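You operate a simulated robot arm through the tools that you are given. There is no shell and no other tool. Be economical: measure what you need, move in short steps, check, and stop when the job is done.

You are at the controls of a simulated robot arm. One attempt, no reset.

TASK
Trim the probe meter on the check cup with the grey tab, then test the cup with the blue band.
Fine: probe in its pot while you trim till the display matches the tab; rinse it between cups; back in its pot at the end.

Only the result counts: the job must be done as asked and must still hold three seconds after the hand-in. Knocking over, shifting, dropping, spilling or breaking anything else fails it.

THE ROBOT
A 7-joint arm with a two-finger parallel gripper, fixed in place. Base frame: the origin is at the foot of the arm, x ahead of it, y to its left, z up; the work surface is at about z = 0. Readings come in mm, degrees, newtons and seconds.
With the tool pointing down near the work surface it reaches from about 220 to 580 mm from the base axis. Its first joint turns from -66.0 to 66.0 degrees. Payload 2.5 kg.
The TCP is the grasp point between the finger pads, 23 mm short of the fingertips. In the tool frame z runs along the fingers and y along their closing line. The gripper opens to 94 mm. The fingers are 38 mm wide and 10 mm thick; the gripper's body (54 by 96 mm) begins 39 mm behind the TCP.
Orientation is told as [roll, pitch, yaw] about the base's x, y, z axes, in that order, counted from this pose: with the fingers straight down and closing along the base's y, the tool's x points along the base's -x, its y along +y and its z along -z.

THE INTERFACE
- The arm moves only by the tool play_rows. Its argument "deltas" is text: rows parted by semicolons, each of 7 numbers parted by spaces: the shift along the base's x, y, z in units of 250 mm (1.0 is 250 mm), then the turn, a rotation vector about the base's x, y, z in units of 60 degrees (1.0 is 60 degrees), then the finger opening in m, from 0 to 0.094. In form: x y z wx wy wz claw; .... A call has 1 to 8 rows; each row is the pose to reach, as a shift and turn from the pose commanded when the call began. A call with a number of a shift or a turn outside -1 to 1 is refused whole. Each row takes 0.2 s and may step no farther than 50 mm and 8.6 degrees from the row before; otherwise, or with a gripper value out of range, the whole call is refused. A pose out of reach is approached as far as the arm can. The call stops where the force on the tool passes 40 N (or 10 N more than at its start, if that is more) or the arm is blocked; 0.2 s more then pass. The fingers move at their own pace (about 108 mm/s each) and stop on an object; they squeeze with about 45 N. The grip force told is the motor's: it shows also when the fingers shut on nothing. Time passes only in rows, and 0.2 s behind the last, so rows that repeat a pose let the fingers close. The reply holds the time, the measured pose of the TCP, the force on the tool along the base axes, the opening and the grip force, in the units named above and with some noise, with the torque about the TCP (base axes, N m) and any sound that the robot's microphone picked up, and new pictures: "views" is both (left out), scene, wrist or none.
- Cameras (640 x 400 px; columns grow to the right, rows downward): "scene" is fixed at [105.7, -396.9, 551.3]; the picture's right is [0.91, -0.41, 0.00], its down [-0.21, -0.47, -0.86] and it looks along [0.35, 0.78, -0.52] (base axes); focal length 214 px, centre (320, 200). "wrist" rides on the gripper at [86, 16, -74] in the tool frame; the picture's right is [-0.18, 0.98, 0.00], its down [-0.58, -0.11, -0.81] and it looks along [-0.79, -0.15, 0.59] (tool axes); focal length 243 px, centre (320, 200). There is no depth. A picture from a camera that has moved, and an enlarged one, comes with that camera's place and axes in the base frame and with its lens.
- enlarge(camera, box): a new picture of the part [left, top, right, bottom] of that camera's present view, enlarged. The clock stands still meanwhile.
- hand_in(): hands the job in; it is judged then, once.

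Go step by step. Nothing tells you positions but the pictures and the camera data: compare them with the known pose of the tool, close in by small moves and look again before you grip or let go. The budget is 120 turns and 200 pictures, counting those below and the enlarged ones. Unless the task says otherwise, let go and move clear before handing in, and close with one line.

The tools are called after ">>>" by a JSON object that holds its "method" and its "body". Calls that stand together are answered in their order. play_rows: Moves the arm, as the interface text tells. Its arguments: {"type":"object","properties":{"deltas":{"type":"string"},"views":{"type":"string","enum":["both","scene","wrist","none"]}},"required":["deltas"]} The other tools are called the same way: enlarge (camera, box) takes an enlarged picture of a part of a camera's view; hand_in () hands the job in.

At the start:

```text
time: 0.0
tcp_pos: [363.6, -105.3, 503.1]
tcp_rot: [0.0, 0.1, 0.0]
ft_force: [0.5, -0.3, 0.0]
ft_torque: [0.02, -0.02, 0.0]
opening: 93.7
finger_force: 0.0
```

scene: 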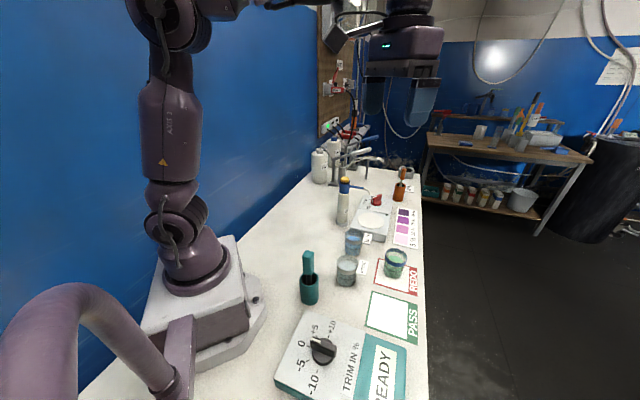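
wrist: 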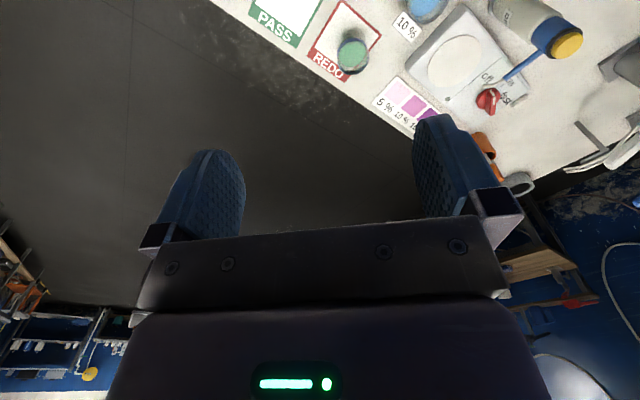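

The bench shows a meter with a trim knob, a probe in a dark green pot, several cups and a PASS/REDO card. I'll enlarge parts to read labels.

>>> {"method": "enlarge", "body": {"camera": "scene", "box": [260, 300, 440, 400]}}

>>> {"method": "enlarge", "body": {"camera": "scene", "box": [280, 200, 440, 310]}}

>>> {"method": "enlarge", "body": {"camera": "scene", "box": [300, 130, 440, 220]}}

>>> {"method": "enlarge", "body": {"camera": "wrist", "box": [340, 0, 600, 160]}}

```text
3.56 times, centred on (350, 350) of scene
camera zoom: at [105.7, -396.9, 551.3], right [0.91, -0.41, 0.0], down [-0.21, -0.47, -0.86], along [0.35, 0.78, -0.52], focal length 763 px, centre (213, -333)
```

zoom: 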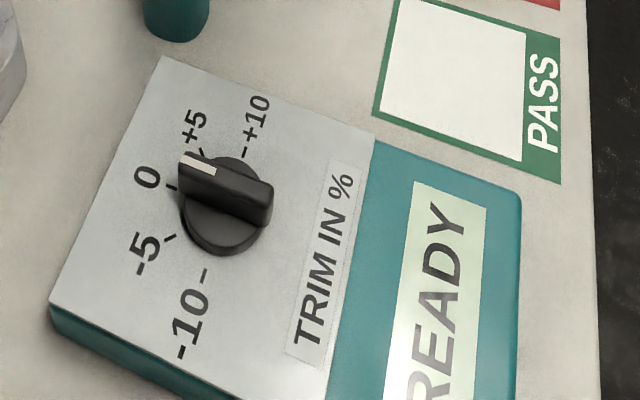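

```text
3.64 times, centred on (360, 255) of scene
camera zoom: at [105.7, -396.9, 551.3], right [0.91, -0.41, 0.0], down [-0.21, -0.47, -0.86], along [0.35, 0.78, -0.52], focal length 780 px, centre (174, 0)
```

zoom: 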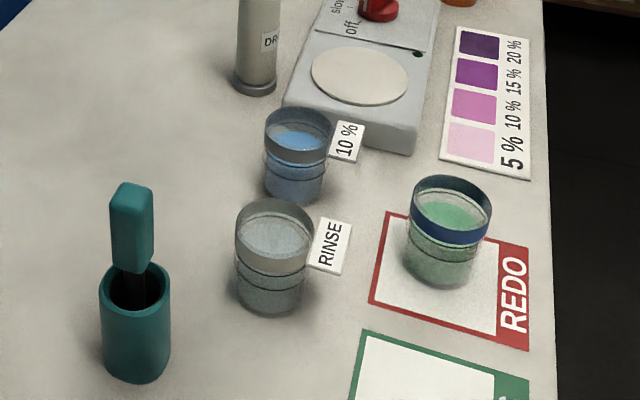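

```text
4.44 times, centred on (370, 175) of scene
camera zoom: at [105.7, -396.9, 551.3], right [0.91, -0.41, 0.0], down [-0.21, -0.47, -0.86], along [0.35, 0.78, -0.52], focal length 953 px, centre (98, 311)
```

zoom: 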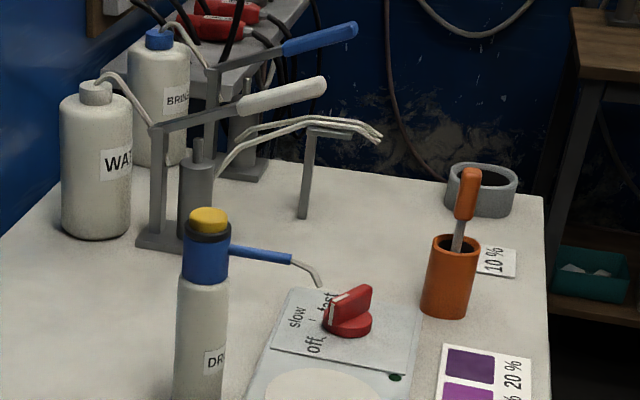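

```text
2.46 times, centred on (470, 80) of wrist
camera zoom: at [277.7, -90.0, 576.7], right [0.18, 0.98, 0.0], down [0.58, -0.11, 0.81], along [0.79, -0.15, -0.59], focal length 597 px, centre (-49, 495)
```

zoom: 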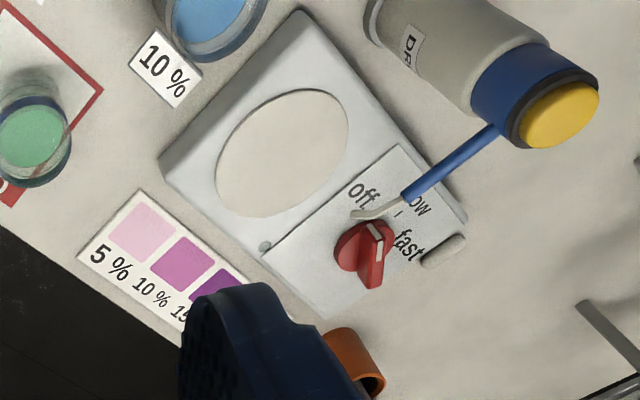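

Probe and pot are near (233,-43), rinse cup (361,-21), 10 % cup (446,76), blue-band cup (515,-61), and knob (202,-193). I'll move back to get a better wrist view.

>>> {"method": "play_rows", "body": {"deltas": "-0.09 0.085 -0.05 0 0 0 0.09; -0.18 0.17 -0.1 0 0 0 0.09; -0.27 0.255 -0.15 0 0 0 0.09; -0.36 0.34 -0.2 0 0 0 0.09; -0.36 0.34 -0.2 0 0 0 0.09"}}

```text
time: 1.2
tcp_pos: [274.9, -20.6, 451.5]
tcp_rot: [0.1, 0.0, 0.0]
ft_force: [-0.3, 0.0, 0.5]
ft_torque: [0.01, 0.02, 0.01]
opening: 90.3
finger_force: 0.0
camera wrist: at [188.4, -3.8, 526.5], right [0.18, 0.98, 0.0], down [0.58, -0.11, 0.81], along [0.79, -0.15, -0.59], focal length 243 px, centre (320, 200)
```

scene: 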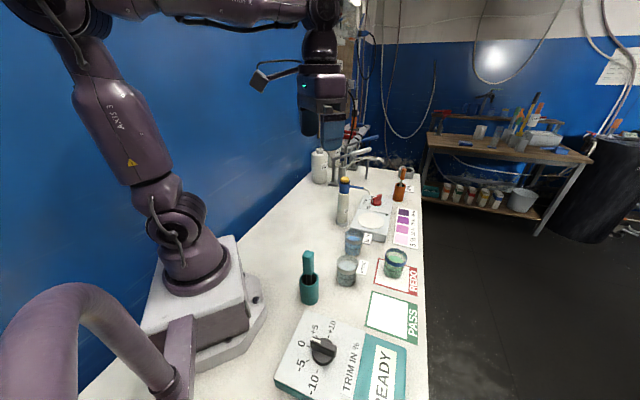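
wrist: 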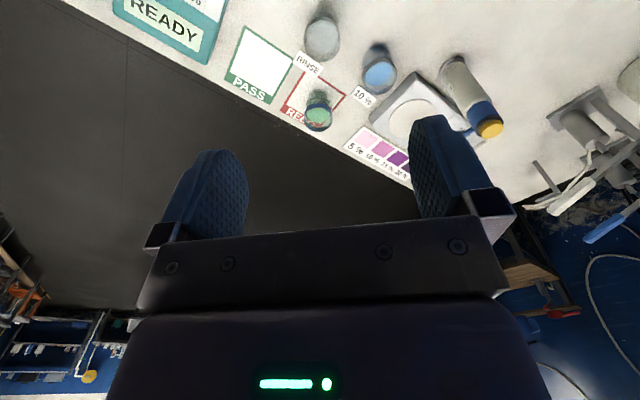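

I need to tell which cup has a grey tab, including the far end.

>>> {"method": "enlarge", "body": {"camera": "scene", "box": [370, 160, 430, 200]}}

>>> {"method": "enlarge", "body": {"camera": "scene", "box": [320, 220, 390, 290]}}

>>> {"method": "enlarge", "body": {"camera": "wrist", "box": [270, 0, 430, 140]}}

```text
10.00 times, centred on (400, 180) of scene
camera zoom: at [105.7, -396.9, 551.3], right [0.91, -0.41, 0.0], down [-0.21, -0.47, -0.86], along [0.35, 0.78, -0.52], focal length 2145 px, centre (-480, 400)
```

zoom: 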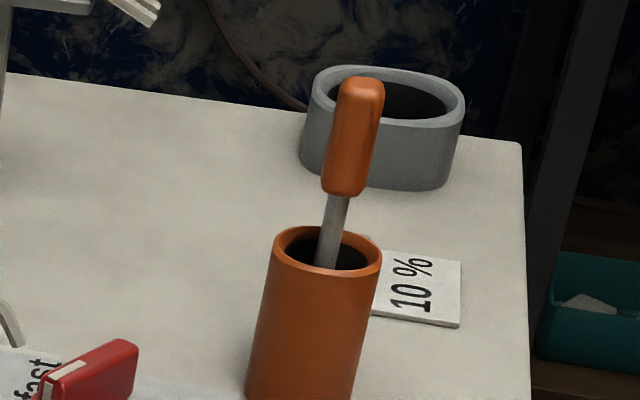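

```text
5.71 times, centred on (355, 255) of scene
camera zoom: at [105.7, -396.9, 551.3], right [0.91, -0.41, 0.0], down [-0.21, -0.47, -0.86], along [0.35, 0.78, -0.52], focal length 1226 px, centre (120, -114)
```

zoom: 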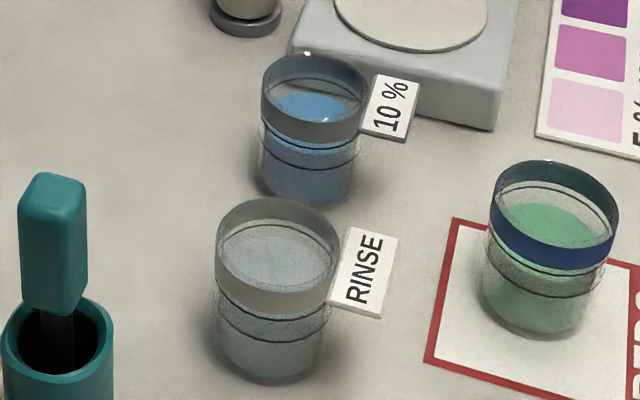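

```text
2.86 times, centred on (350, 70) of wrist
camera zoom: at [188.4, -3.8, 526.5], right [0.18, 0.98, 0.0], down [0.58, -0.11, 0.81], along [0.79, -0.15, -0.59], focal length 693 px, centre (234, 571)
```

zoom: 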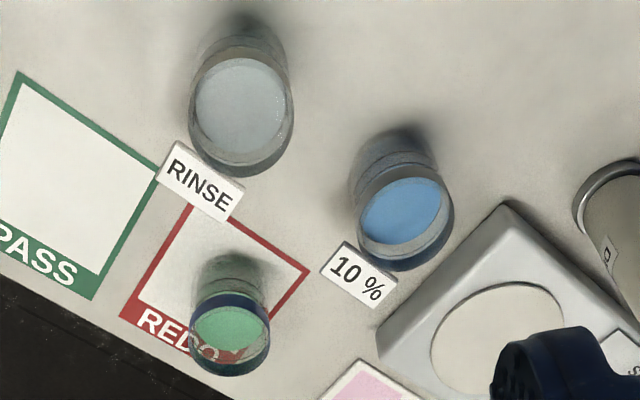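

The 10 % cup with the grey band is the check cup. Next I look at the probe from close by, at a safe height.

>>> {"method": "play_rows", "body": {"deltas": "-0.05 -0.03 -0.14 0 0 0 0.09; -0.1 -0.06 -0.28 0 0 0 0.09; -0.15 -0.09 -0.42 0 0 0 0.09; -0.2 -0.12 -0.56 0 0 0 0.09; -0.2 -0.12 -0.56 0 0 0 0.09"}}

```text
time: 2.4
tcp_pos: [224.8, -52.0, 311.7]
tcp_rot: [0.0, 0.0, 0.1]
ft_force: [-0.7, 0.1, -0.8]
ft_torque: [0.0, 0.0, 0.0]
opening: 90.0
finger_force: 0.0
camera wrist: at [138.4, -35.2, 386.1], right [0.18, 0.98, 0.0], down [0.58, -0.11, 0.81], along [0.79, -0.15, -0.59], focal length 243 px, centre (320, 200)
```

scene: 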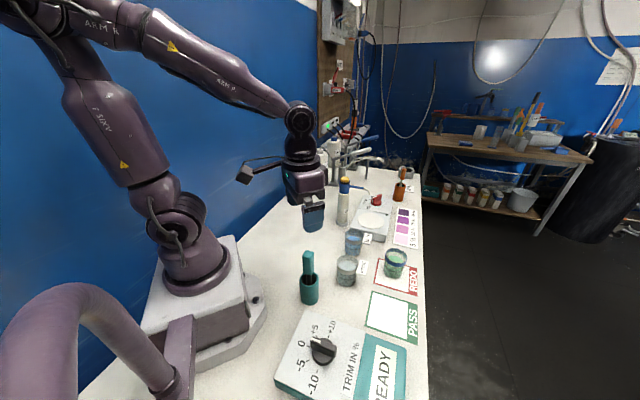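
wrist: 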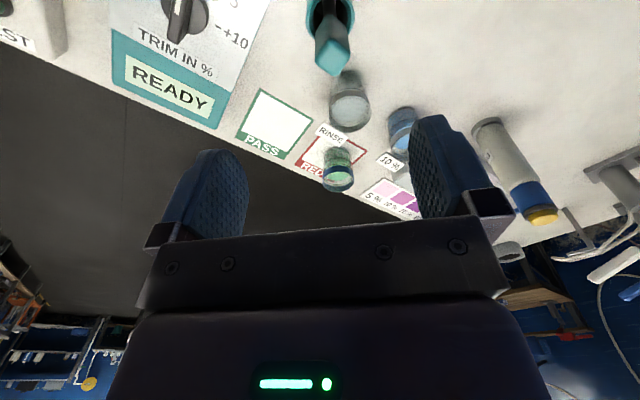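

The probe shows at the top of the wrist view. I enlarge it to get its shape and place, plus the corner card.

>>> {"method": "enlarge", "body": {"camera": "wrist", "box": [270, 0, 430, 100]}}

>>> {"method": "enlarge", "body": {"camera": "wrist", "box": [0, 0, 160, 100]}}

>>> {"method": "enlarge", "body": {"camera": "scene", "box": [270, 240, 350, 320]}}

```text
4.00 times, centred on (350, 50) of wrist
camera zoom: at [138.4, -35.2, 386.1], right [0.18, 0.98, 0.0], down [0.58, -0.11, 0.81], along [0.79, -0.15, -0.59], focal length 970 px, centre (200, 800)
```

zoom: 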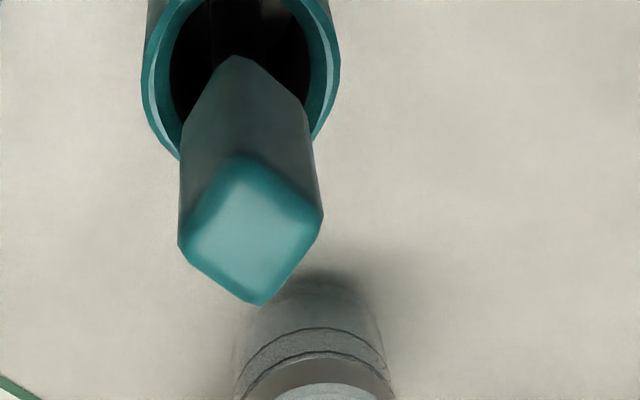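

```text
4.00 times, centred on (80, 50) of wrist
camera zoom: at [138.4, -35.2, 386.1], right [0.18, 0.98, 0.0], down [0.58, -0.11, 0.81], along [0.79, -0.15, -0.59], focal length 970 px, centre (1280, 800)
```

zoom: 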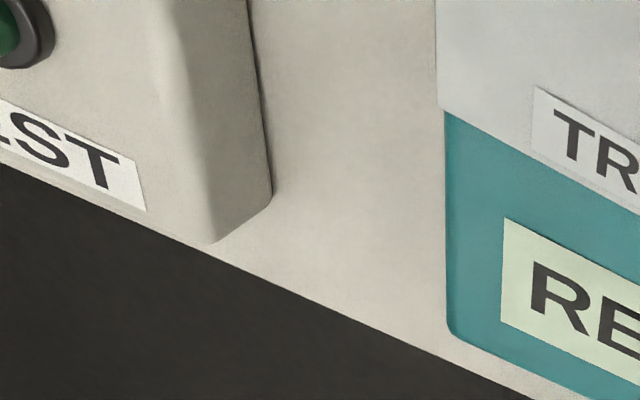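

```text
5.00 times, centred on (310, 280) of scene
camera zoom: at [105.7, -396.9, 551.3], right [0.91, -0.41, 0.0], down [-0.21, -0.47, -0.86], along [0.35, 0.78, -0.52], focal length 1072 px, centre (370, -200)
```

zoom: 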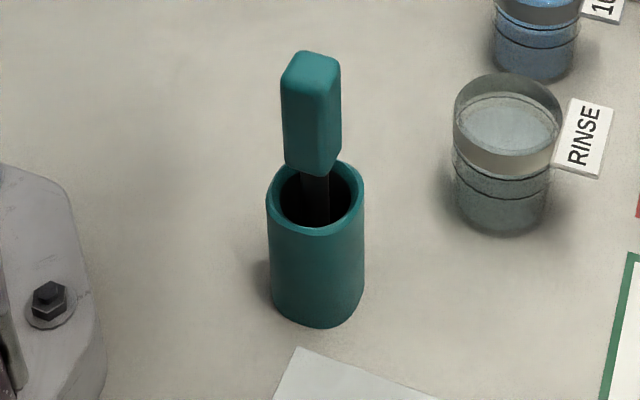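

The probe handle is about 21 mm square, turned 45°, centred near (233.5,-42.3) from z≈102 to 167. I turn the tool by -45° above it and come down to z≈220.

>>> {"method": "play_rows", "body": {"deltas": "0.01 0.01 -0.05 0 0 -0.125 0.08; 0.02 0.02 -0.11 0 0 -0.25 0.08; 0.03 0.03 -0.17 0 0 -0.375 0.08; 0.035 0.039 -0.23 0 0 -0.5 0.08; 0.035 0.039 -0.3 0 0 -0.625 0.08; 0.035 0.039 -0.367 0 0 -0.75 0.08; 0.035 0.039 -0.367 0 0 -0.75 0.08"}}

```text
time: 4.0
tcp_pos: [232.3, -41.4, 218.7]
tcp_rot: [0.0, 0.1, -45.1]
ft_force: [-0.6, -0.1, 0.4]
ft_torque: [0.02, 0.01, -0.03]
opening: 80.2
finger_force: 0.1
camera wrist: at [183.5, 31.7, 293.3], right [0.83, 0.56, 0.0], down [0.33, -0.49, 0.81], along [0.45, -0.67, -0.59], focal length 243 px, centre (320, 200)
```

scene: 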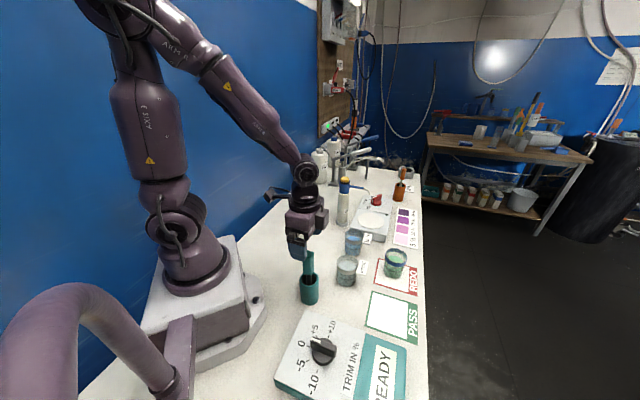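
wrist: 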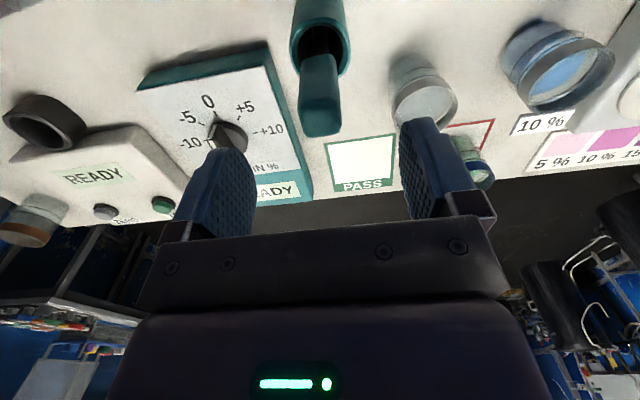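

A second device sits further right, with its own READY display, two buttons and a ring. I take a closer look.

>>> {"method": "enlarge", "body": {"camera": "wrist", "box": [0, 80, 200, 250]}}

>>> {"method": "enlarge", "body": {"camera": "wrist", "box": [260, 0, 400, 150]}}

```text
2.35 times, centred on (100, 165) of wrist
camera zoom: at [183.5, 31.7, 293.3], right [0.83, 0.56, 0.0], down [0.33, -0.49, 0.81], along [0.45, -0.67, -0.59], focal length 571 px, centre (838, 282)
```

zoom: 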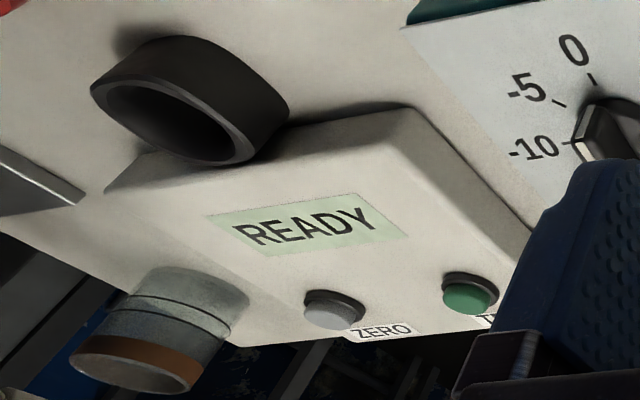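

```text
2.67 times, centred on (330, 75) of wrist
camera zoom: at [183.5, 31.7, 293.3], right [0.83, 0.56, 0.0], down [0.33, -0.49, 0.81], along [0.45, -0.67, -0.59], focal length 647 px, centre (293, 533)
```

zoom: 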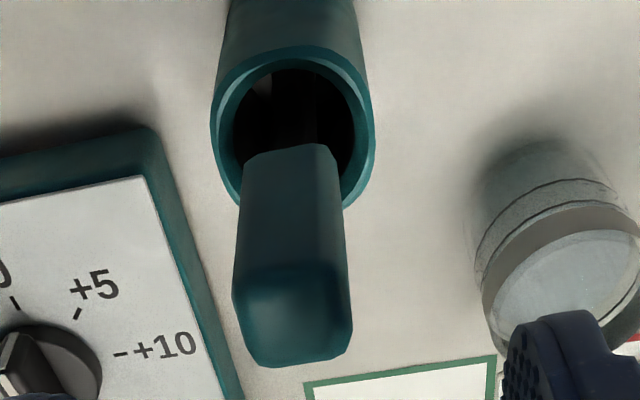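

The other device is a different instrument (ZERO/TEST with a well), so it's not needed. I lower the open fingers around the probe handle.

>>> {"method": "play_rows", "body": {"deltas": "0.004 -0.003 -0.08 0 0 0 0.08; 0.004 -0.003 -0.16 0 0 0 0.08; 0.004 -0.003 -0.24 0 0 0 0.08; 0.004 -0.003 -0.315 0 0 0 0.08; 0.004 -0.003 -0.315 0 0 0 0.08"}}

>>> {"method": "enlarge", "body": {"camera": "scene", "box": [260, 200, 360, 310]}}

```text
time: 5.2
tcp_pos: [233.4, -44.6, 140.2]
tcp_rot: [0.0, 0.1, -44.9]
ft_force: [-0.1, -0.1, -1.1]
ft_torque: [-0.02, -0.02, 0.01]
opening: 80.2
finger_force: 0.0
camera wrist: at [183.9, 28.3, 215.2], right [0.82, 0.57, 0.0], down [0.33, -0.49, 0.81], along [0.46, -0.67, -0.59], focal length 243 px, centre (320, 200)
```

scene: 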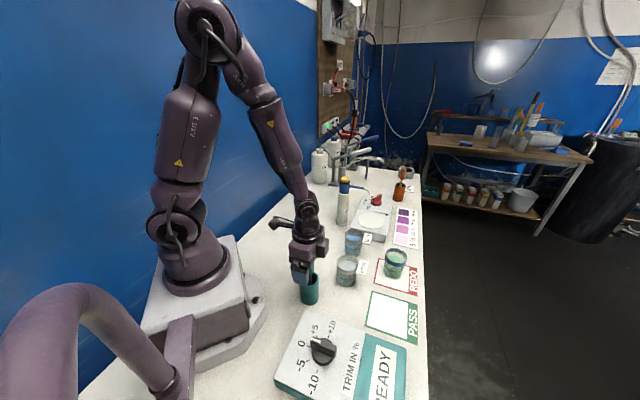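
wrist: 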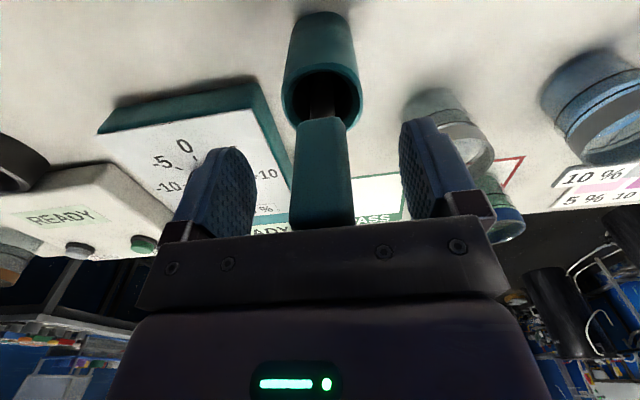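

```text
3.64 times, centred on (310, 255) of scene
camera zoom: at [105.7, -396.9, 551.3], right [0.91, -0.41, 0.0], down [-0.21, -0.47, -0.86], along [0.35, 0.78, -0.52], focal length 780 px, centre (356, 0)
```

zoom: 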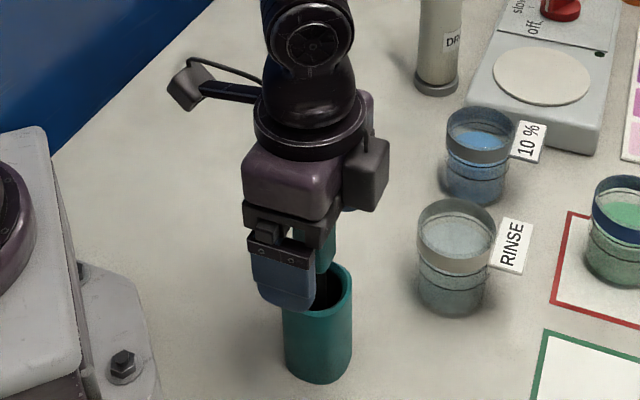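

The handle sits between the fingers, a couple of mm off in y. I correct that and close.

>>> {"method": "play_rows", "body": {"deltas": "0 0.008 0 0 0 0 0.08; 0 0.008 0 0 0 0 0.05; 0 0.008 0 0 0 0 0.028; 0 0.008 0 0 0 0 0.0; 0 0.008 0 0 0 0 0.0; 0 0.008 0 0 0 0 0.0"}}

```text
time: 6.6
tcp_pos: [232.4, -42.2, 140.3]
tcp_rot: [0.0, 0.0, -44.9]
ft_force: [0.8, -0.3, -0.5]
ft_torque: [0.02, -0.01, -0.01]
opening: 25.7
finger_force: 44.8
camera wrist: at [183.6, 30.5, 215.6], right [0.82, 0.57, 0.0], down [0.33, -0.49, 0.81], along [0.46, -0.67, -0.59], focal length 243 px, centre (320, 200)
```

scene: 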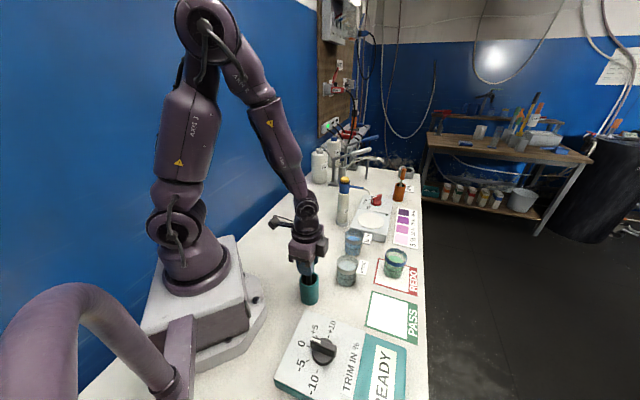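
wrist: 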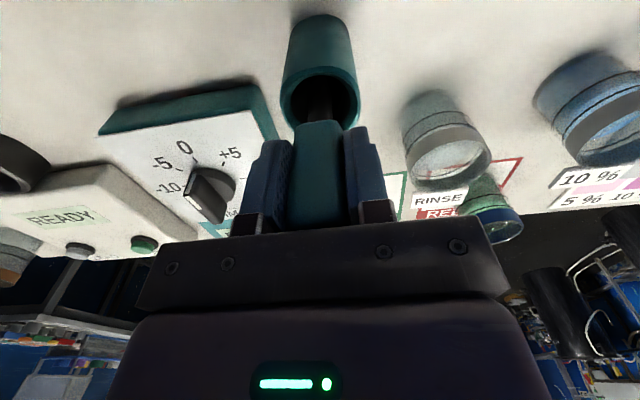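

Gripped at 25.7 mm. I lift straight up and look at the probe's tip.

>>> {"method": "play_rows", "body": {"deltas": "0 0 0.1 0 0 0 0; 0 0 0.2 0 0 0 0; 0 0 0.3 0 0 0 0; 0 0 0.4 0 0 0 0; 0 0 0.5 0 0 0 0; 0 0 0.6 0 0 0 0; 0 0 0.6 0 0 0 0"}}

>>> {"method": "enlarge", "body": {"camera": "scene", "box": [260, 180, 380, 310]}}

>>> {"method": "enlarge", "body": {"camera": "wrist", "box": [250, 0, 450, 130]}}

```text
time: 8.2
tcp_pos: [234.8, -40.0, 294.3]
tcp_rot: [0.1, 0.0, -45.0]
ft_force: [0.4, -0.6, -0.8]
ft_torque: [-0.01, -0.02, 0.0]
opening: 25.6
finger_force: 44.8
camera wrist: at [185.8, 31.7, 367.3], right [0.82, 0.57, 0.0], down [0.33, -0.49, 0.81], along [0.46, -0.67, -0.59], focal length 243 px, centre (320, 200)
```

scene: 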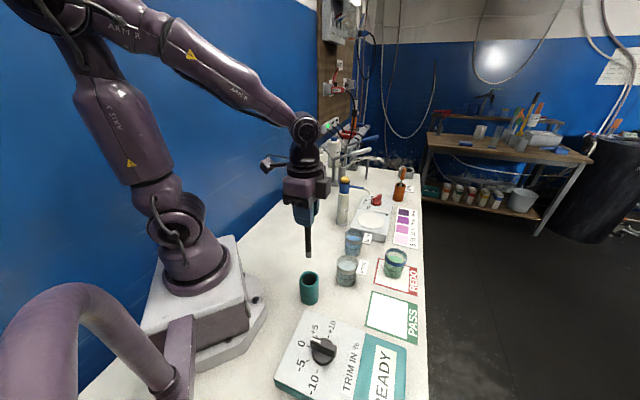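
wrist: 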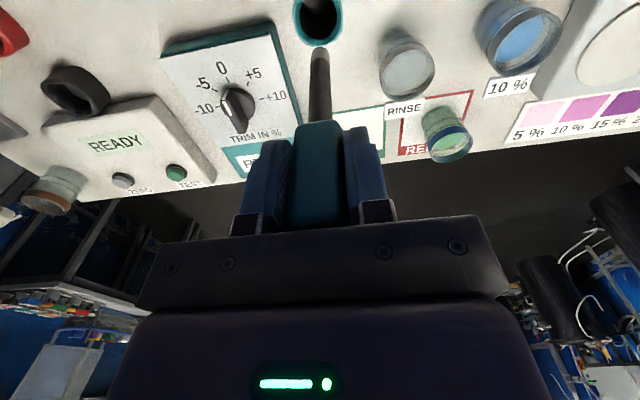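

```text
3.08 times, centred on (320, 245) of scene
camera zoom: at [105.7, -396.9, 551.3], right [0.91, -0.41, 0.0], down [-0.21, -0.47, -0.86], along [0.35, 0.78, -0.52], focal length 660 px, centre (320, 62)
```

zoom: 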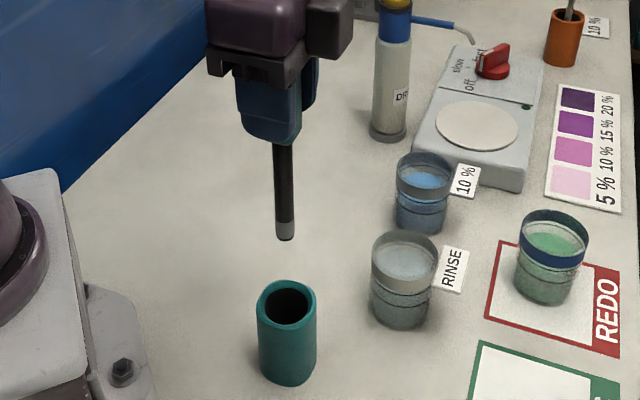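

```text
3.08 times, centred on (350, 65) of wrist
camera zoom: at [185.8, 31.7, 367.3], right [0.82, 0.57, 0.0], down [0.33, -0.49, 0.81], along [0.46, -0.67, -0.59], focal length 746 px, centre (228, 615)
```

zoom: 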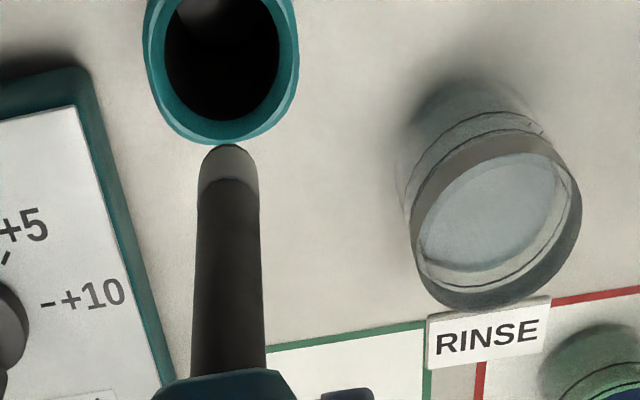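

The tip hangs about 139 mm below the TCP, and the sensor is the light end section. The check cup's liquid is near (440,64.5) with its surface at z≈56. I carry the probe above that cup.

>>> {"method": "play_rows", "body": {"deltas": "0.137 0.07 0 0 0 0 0; 0.274 0.14 0 0 0 0 0; 0.41 0.21 0 0 0 0 0; 0.547 0.28 0 0 0 0 0; 0.684 0.35 0 0 0 0 0; 0.821 0.42 0 0 0 0 0; 0.821 0.42 -0.05 0 0 0 0; 0.821 0.42 -0.05 0 0 0 0"}}

>>> {"method": "enlarge", "body": {"camera": "scene", "box": [300, 170, 420, 290]}}

```text
time: 10.0
tcp_pos: [438.2, 65.7, 280.0]
tcp_rot: [0.0, 0.0, -45.0]
ft_force: [0.3, -1.1, -0.6]
ft_torque: [0.0, -0.01, 0.02]
opening: 25.6
finger_force: 44.8
camera wrist: at [389.3, 137.5, 353.9], right [0.82, 0.57, 0.0], down [0.33, -0.49, 0.81], along [0.46, -0.67, -0.59], focal length 243 px, centre (320, 200)
```

scene: 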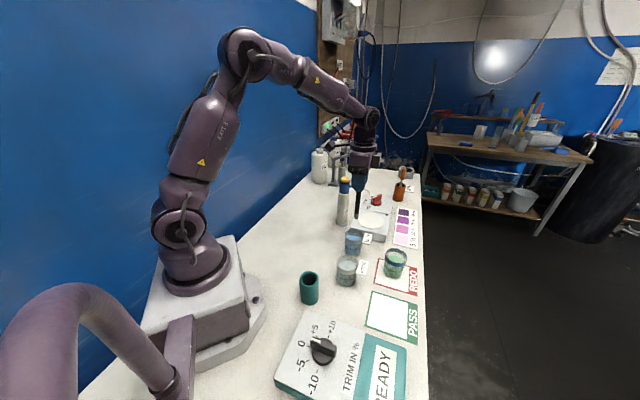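
wrist: 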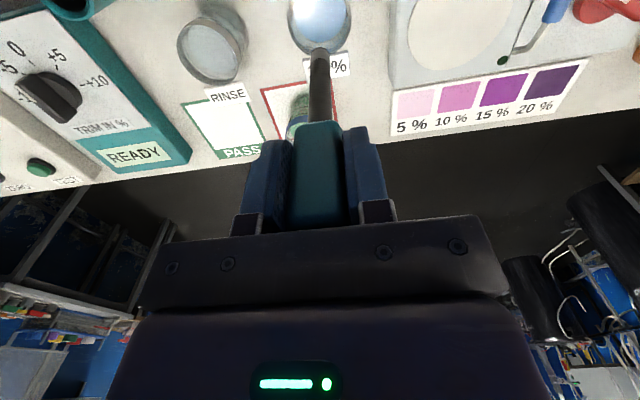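

```text
3.33 times, centred on (360, 230) of scene
camera zoom: at [105.7, -396.9, 551.3], right [0.91, -0.41, 0.0], down [-0.21, -0.47, -0.86], along [0.35, 0.78, -0.52], focal length 715 px, centre (187, 100)
```

zoom: 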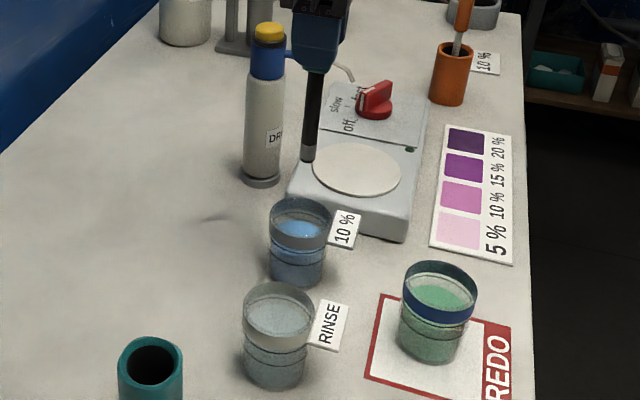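

>>> {"method": "enlarge", "body": {"camera": "wrist", "box": [260, 0, 400, 90]}}

```text
4.44 times, centred on (330, 45) of wrist
camera zoom: at [389.3, 137.5, 353.9], right [0.82, 0.57, 0.0], down [0.33, -0.49, 0.81], along [0.46, -0.67, -0.59], focal length 1078 px, centre (276, 889)
```

zoom: 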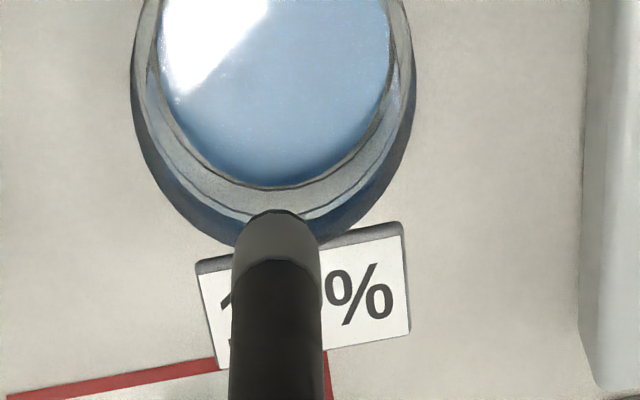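

The tip is laterally centred over the check cup, within 3 mm. I lower it so the sensor end is about 30 mm under the surface.

>>> {"method": "play_rows", "body": {"deltas": "0 0.006 -0.1 0 0 0 0; 0 0.006 -0.2 0 0 0 0; 0 0.006 -0.3 0 0 0 0; 0 0.006 -0.38 0 0 0 0; 0 0.006 -0.44 0 0 0 0; 0 0.006 -0.44 0 0 0 0"}}

>>> {"method": "enlarge", "body": {"camera": "scene", "box": [310, 190, 400, 280]}}

>>> {"method": "enlarge", "body": {"camera": "scene", "box": [260, 300, 440, 400]}}

```text
time: 11.4
tcp_pos: [438.3, 65.9, 169.0]
tcp_rot: [0.0, 0.0, -44.9]
ft_force: [0.2, 0.7, -1.3]
ft_torque: [0.04, 0.01, 0.05]
opening: 25.5
finger_force: 45.0
camera wrist: at [388.9, 138.7, 243.8], right [0.82, 0.57, 0.0], down [0.33, -0.49, 0.81], along [0.46, -0.66, -0.59], focal length 243 px, centre (320, 200)
```

scene: 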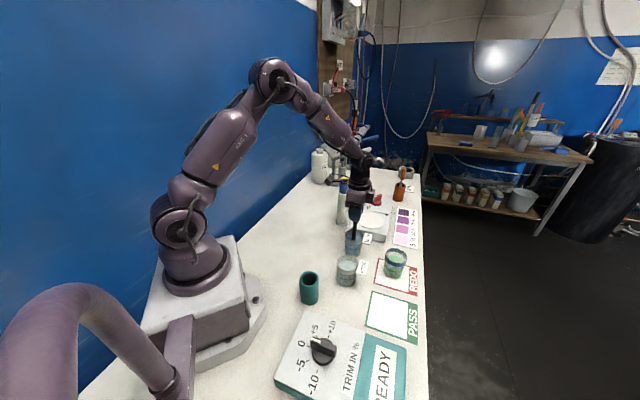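
wrist: 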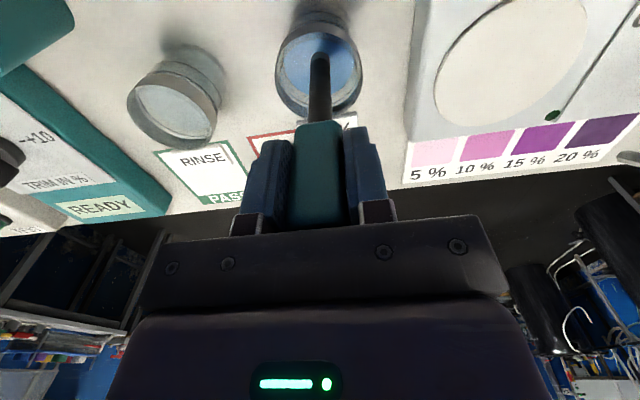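

```text
4.44 times, centred on (355, 235) of scene
camera zoom: at [105.7, -396.9, 551.3], right [0.91, -0.41, 0.0], down [-0.21, -0.47, -0.86], along [0.35, 0.78, -0.52], focal length 953 px, centre (164, 44)
```

zoom: 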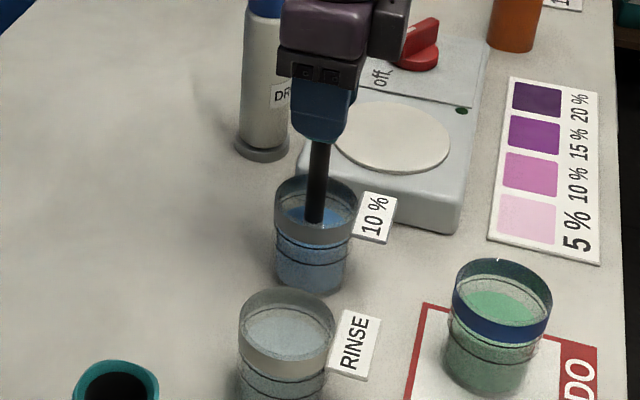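

```text
3.56 times, centred on (350, 350) of scene
camera zoom: at [105.7, -396.9, 551.3], right [0.91, -0.41, 0.0], down [-0.21, -0.47, -0.86], along [0.35, 0.78, -0.52], focal length 763 px, centre (213, -333)
```

zoom: 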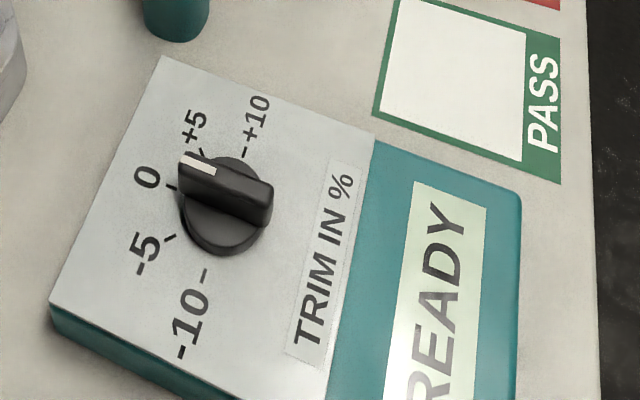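

The tip is in the liquid but the display still says READY. I lower it a little more and wait.

>>> {"method": "play_rows", "body": {"deltas": "0 0 -0.03 0 0 0 0; 0 0 -0.03 0 0 0 0; 0 0 -0.03 0 0 0 0; 0 0 -0.03 0 0 0 0; 0 0 -0.03 0 0 0 0; 0 0 -0.03 0 0 0 0; 0 0 -0.03 0 0 0 0; 0 0 -0.03 0 0 0 0", "views": "wrist"}}

>>> {"method": "enlarge", "body": {"camera": "scene", "box": [260, 300, 440, 400]}}

```text
time: 13.2
tcp_pos: [439.6, 67.1, 162.4]
tcp_rot: [-0.1, 0.0, -44.9]
ft_force: [-0.3, 0.0, 0.0]
ft_torque: [-0.03, -0.01, -0.04]
opening: 25.4
finger_force: 44.9
camera wrist: at [389.4, 138.5, 236.4], right [0.82, 0.57, 0.0], down [0.33, -0.49, 0.81], along [0.46, -0.67, -0.59], focal length 243 px, centre (320, 200)
```

wrist: 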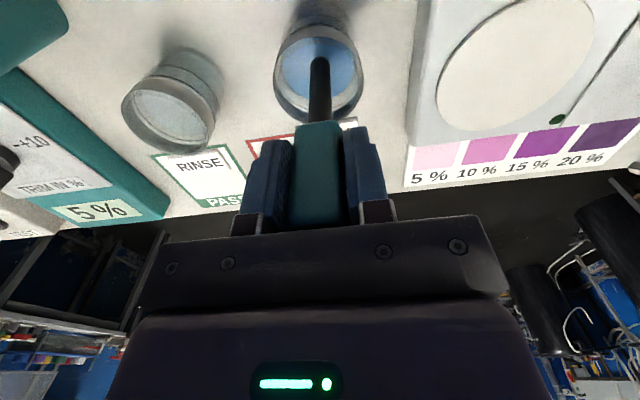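

```text
3.56 times, centred on (350, 350) of scene
camera zoom: at [105.7, -396.9, 551.3], right [0.91, -0.41, 0.0], down [-0.21, -0.47, -0.86], along [0.35, 0.78, -0.52], focal length 763 px, centre (213, -333)
```

zoom: 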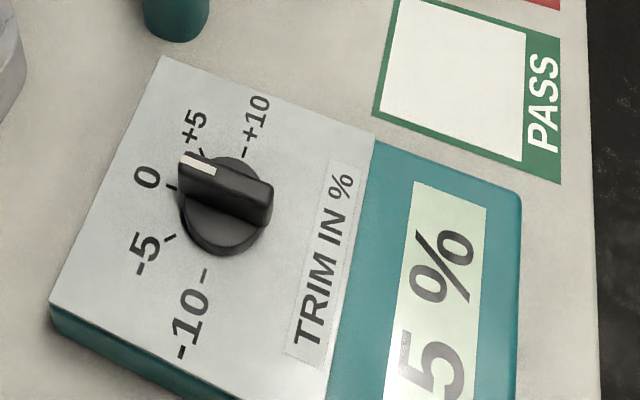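

It reads 5 %, against the tab's 10 %. I check the display, lift out and carry the probe back over the pot.

>>> {"method": "play_rows", "body": {"deltas": "0 0 0.1 0 0 0 0; 0 0 0.2 0 0 0 0; 0 0 0.3 0 0 0 0; 0 0 0.4 0 0 0 0; 0 0 0.5 0 0 0 0; 0 0 0.5 0 0 0 0"}}

>>> {"method": "enlarge", "body": {"camera": "wrist", "box": [60, 100, 220, 200]}}

```text
time: 14.6
tcp_pos: [439.5, 65.8, 287.4]
tcp_rot: [0.0, 0.0, -44.9]
ft_force: [1.0, -0.1, -1.2]
ft_torque: [0.01, 0.03, 0.0]
opening: 25.8
finger_force: 45.0
camera wrist: at [390.1, 138.4, 362.6], right [0.82, 0.57, 0.0], down [0.33, -0.49, 0.81], along [0.46, -0.67, -0.59], focal length 243 px, centre (320, 200)
```

scene: 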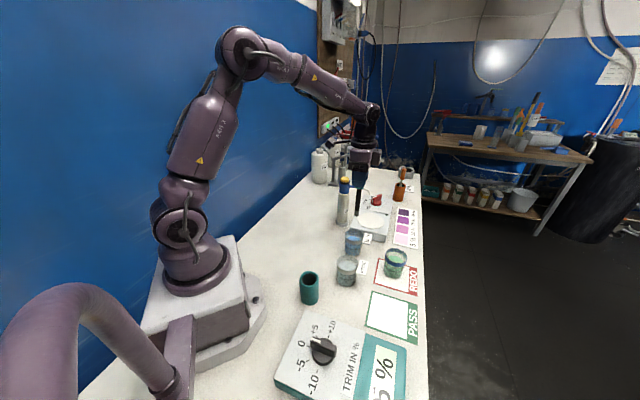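
wrist: 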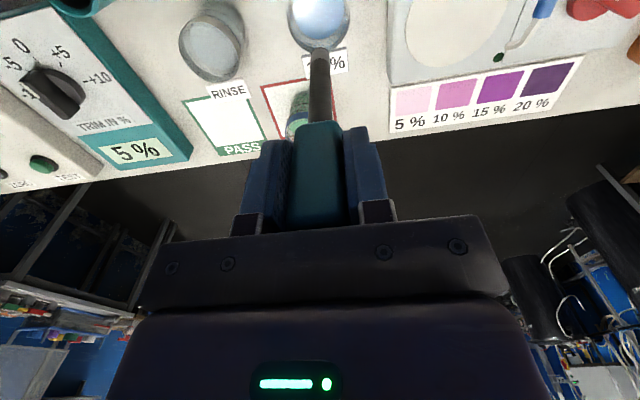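

```text
4.00 times, centred on (140, 150) of wrist
camera zoom: at [390.1, 138.4, 362.6], right [0.82, 0.57, 0.0], down [0.33, -0.49, 0.81], along [0.46, -0.67, -0.59], focal length 970 px, centre (1040, 400)
```

zoom: 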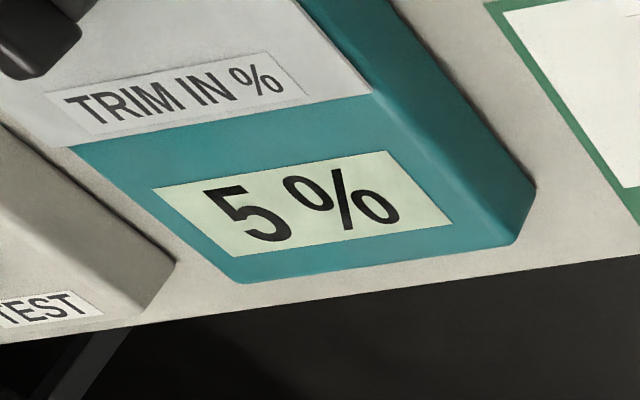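

The display holds 5 %. Now back above the pot.

>>> {"method": "play_rows", "body": {"deltas": "-0.137 -0.072 0.02 0 0 0 0; -0.274 -0.144 0.02 0 0 0 0; -0.412 -0.216 0.02 0 0 0 0; -0.549 -0.288 0.02 0 0 0 0; -0.686 -0.36 0.02 0 0 0 0; -0.824 -0.431 0.02 0 0 0 0; -0.824 -0.431 0.0 0 0 0 0; -0.824 -0.431 0.0 0 0 0 0"}}

>>> {"method": "enlarge", "body": {"camera": "scene", "box": [260, 200, 360, 310]}}

>>> {"method": "enlarge", "body": {"camera": "wrist", "box": [250, 0, 410, 100]}}

```text
time: 16.4
tcp_pos: [230.7, -43.2, 285.6]
tcp_rot: [0.0, 0.0, -44.9]
ft_force: [0.1, 0.5, -0.7]
ft_torque: [-0.01, 0.02, 0.03]
opening: 25.5
finger_force: 44.5
camera wrist: at [182.3, 31.0, 360.8], right [0.82, 0.57, 0.0], down [0.34, -0.49, 0.81], along [0.46, -0.66, -0.59], focal length 243 px, centre (320, 200)
```

scene: 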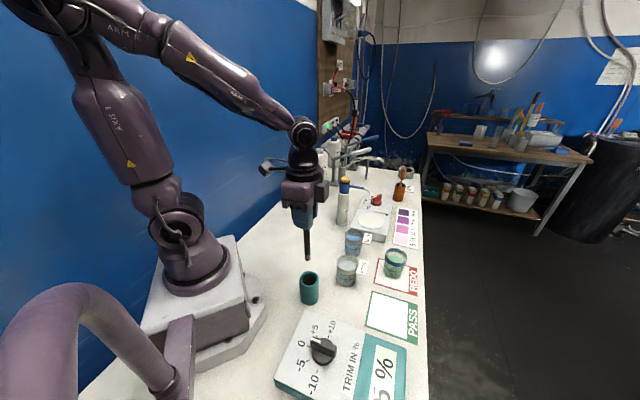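
wrist: 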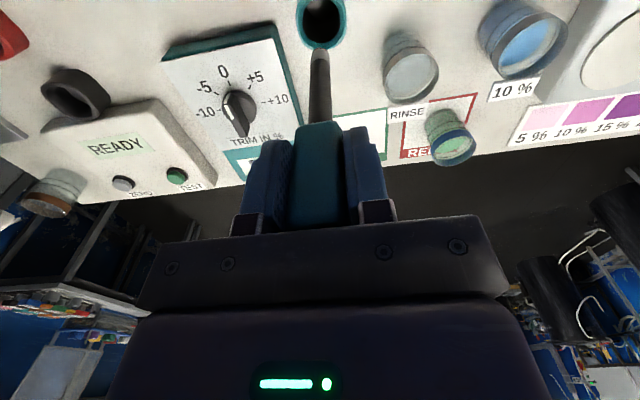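

```text
3.64 times, centred on (310, 255) of scene
camera zoom: at [105.7, -396.9, 551.3], right [0.91, -0.41, 0.0], down [-0.21, -0.47, -0.86], along [0.35, 0.78, -0.52], focal length 780 px, centre (356, 0)
```

zoom: 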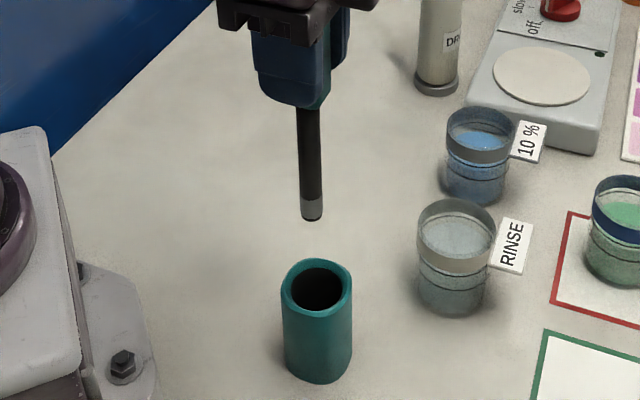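

```text
4.00 times, centred on (330, 50) of wrist
camera zoom: at [182.3, 31.0, 360.8], right [0.82, 0.57, 0.0], down [0.34, -0.49, 0.81], along [0.46, -0.66, -0.59], focal length 970 px, centre (280, 800)
```

zoom: 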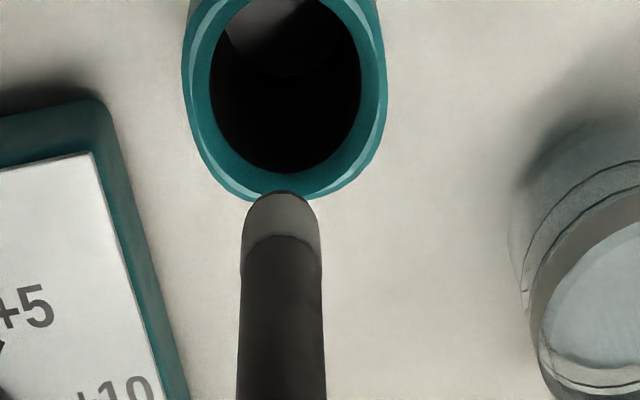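

Tip is within 4 mm of the pot axis. I correct that and lower the probe into the pot.

>>> {"method": "play_rows", "body": {"deltas": "0.012 0.006 -0.08 0 0 0 0; 0.012 0.006 -0.18 0 0 0 0; 0.012 0.006 -0.28 0 0 0 0; 0.012 0.006 -0.38 0 0 0 0; 0.012 0.006 -0.48 0 0 0 0; 0.012 0.006 -0.54 0 0 0 0; 0.012 0.006 -0.574 0 0 0 0; 0.012 0.006 -0.574 0 0 0 0"}}

>>> {"method": "enlarge", "body": {"camera": "scene", "box": [260, 200, 360, 310]}}

```text
time: 18.2
tcp_pos: [234.9, -39.3, 142.0]
tcp_rot: [0.1, 0.0, -44.9]
ft_force: [0.3, 0.1, -1.7]
ft_torque: [0.02, -0.04, -0.05]
opening: 25.5
finger_force: 45.1
camera wrist: at [185.9, 33.4, 217.2], right [0.82, 0.57, 0.0], down [0.33, -0.49, 0.81], along [0.46, -0.67, -0.59], focal length 243 px, centre (320, 200)
```

scene: 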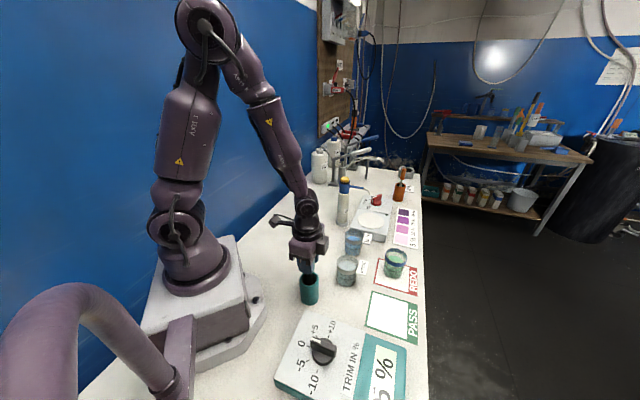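
wrist: 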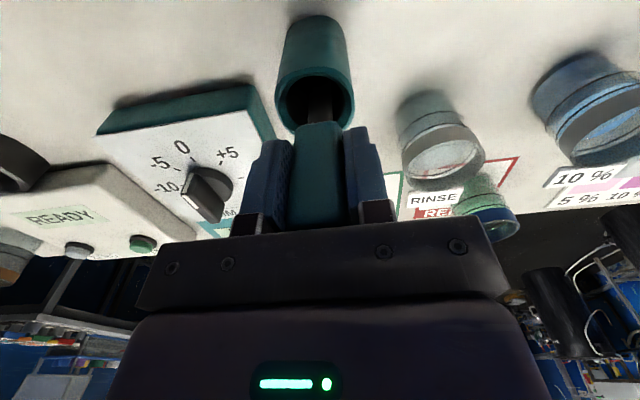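

```text
3.64 times, centred on (310, 255) of scene
camera zoom: at [105.7, -396.9, 551.3], right [0.91, -0.41, 0.0], down [-0.21, -0.47, -0.86], along [0.35, 0.78, -0.52], focal length 780 px, centre (356, 0)
```

zoom: 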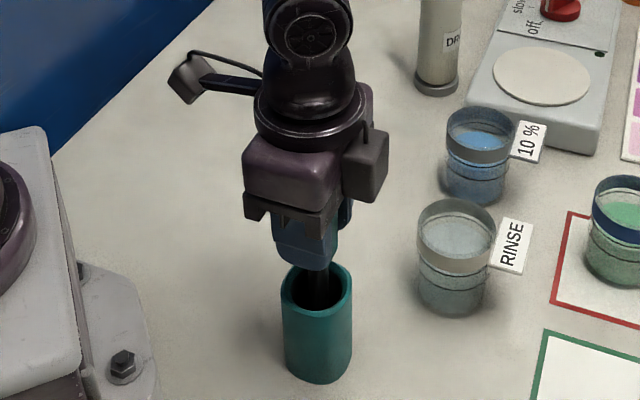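

The probe is in the pot. I settle it to its former pose and open gently.

>>> {"method": "play_rows", "body": {"deltas": "-0.004 -0.008 -0.004 0 0 0 0; -0.004 -0.008 -0.008 0 0 0 0; -0.004 -0.008 -0.008 0 0 0 0", "views": "none"}}

```text
time: 19.0
tcp_pos: [234.2, -41.2, 141.1]
tcp_rot: [0.1, 0.0, -45.1]
ft_force: [-1.0, -0.1, 1.8]
ft_torque: [-0.07, 0.08, 0.02]
opening: 25.5
finger_force: 44.7
```

>>> {"method": "play_rows", "body": {"deltas": "0 0 0 0 0 0 0.035; 0 0 0 0 0 0 0.06; 0 0 0 0 0 0 0.08; 0 0 0 0 0 0 0.08"}}

>>> {"method": "enlarge", "body": {"camera": "scene", "box": [260, 200, 360, 310]}}

```text
time: 20.0
tcp_pos: [233.1, -42.1, 141.1]
tcp_rot: [0.0, 0.0, -44.9]
ft_force: [-0.2, 0.6, 0.2]
ft_torque: [-0.01, 0.01, 0.01]
opening: 79.7
finger_force: 0.1
camera wrist: at [184.3, 31.2, 215.3], right [0.82, 0.57, 0.0], down [0.33, -0.49, 0.81], along [0.46, -0.67, -0.59], focal length 243 px, centre (320, 200)
```

scene: 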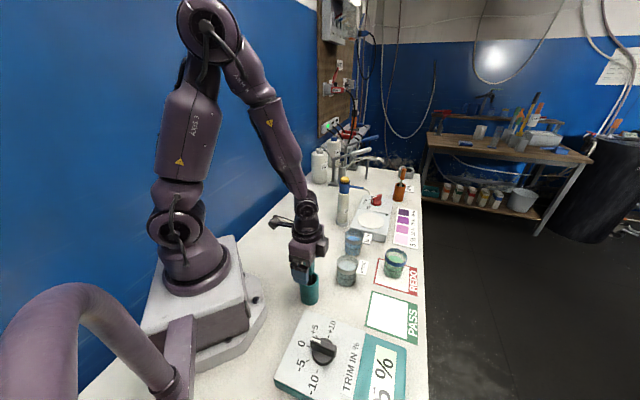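
wrist: 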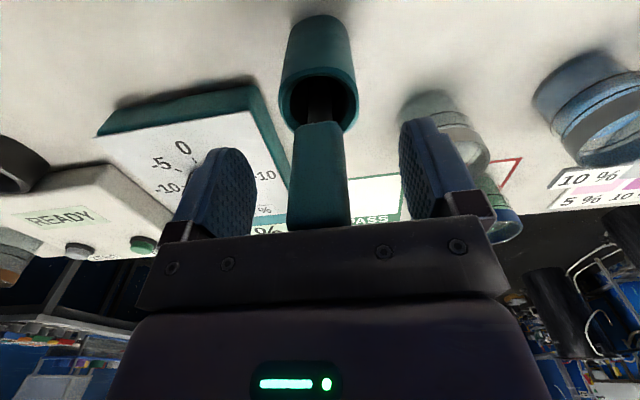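

```text
3.64 times, centred on (310, 255) of scene
camera zoom: at [105.7, -396.9, 551.3], right [0.91, -0.41, 0.0], down [-0.21, -0.47, -0.86], along [0.35, 0.78, -0.52], focal length 780 px, centre (356, 0)
```

zoom: 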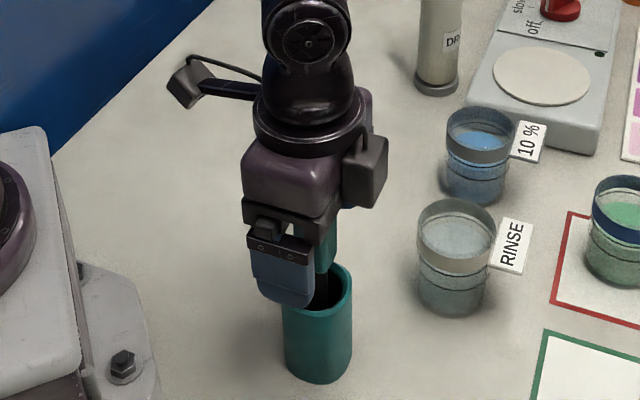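

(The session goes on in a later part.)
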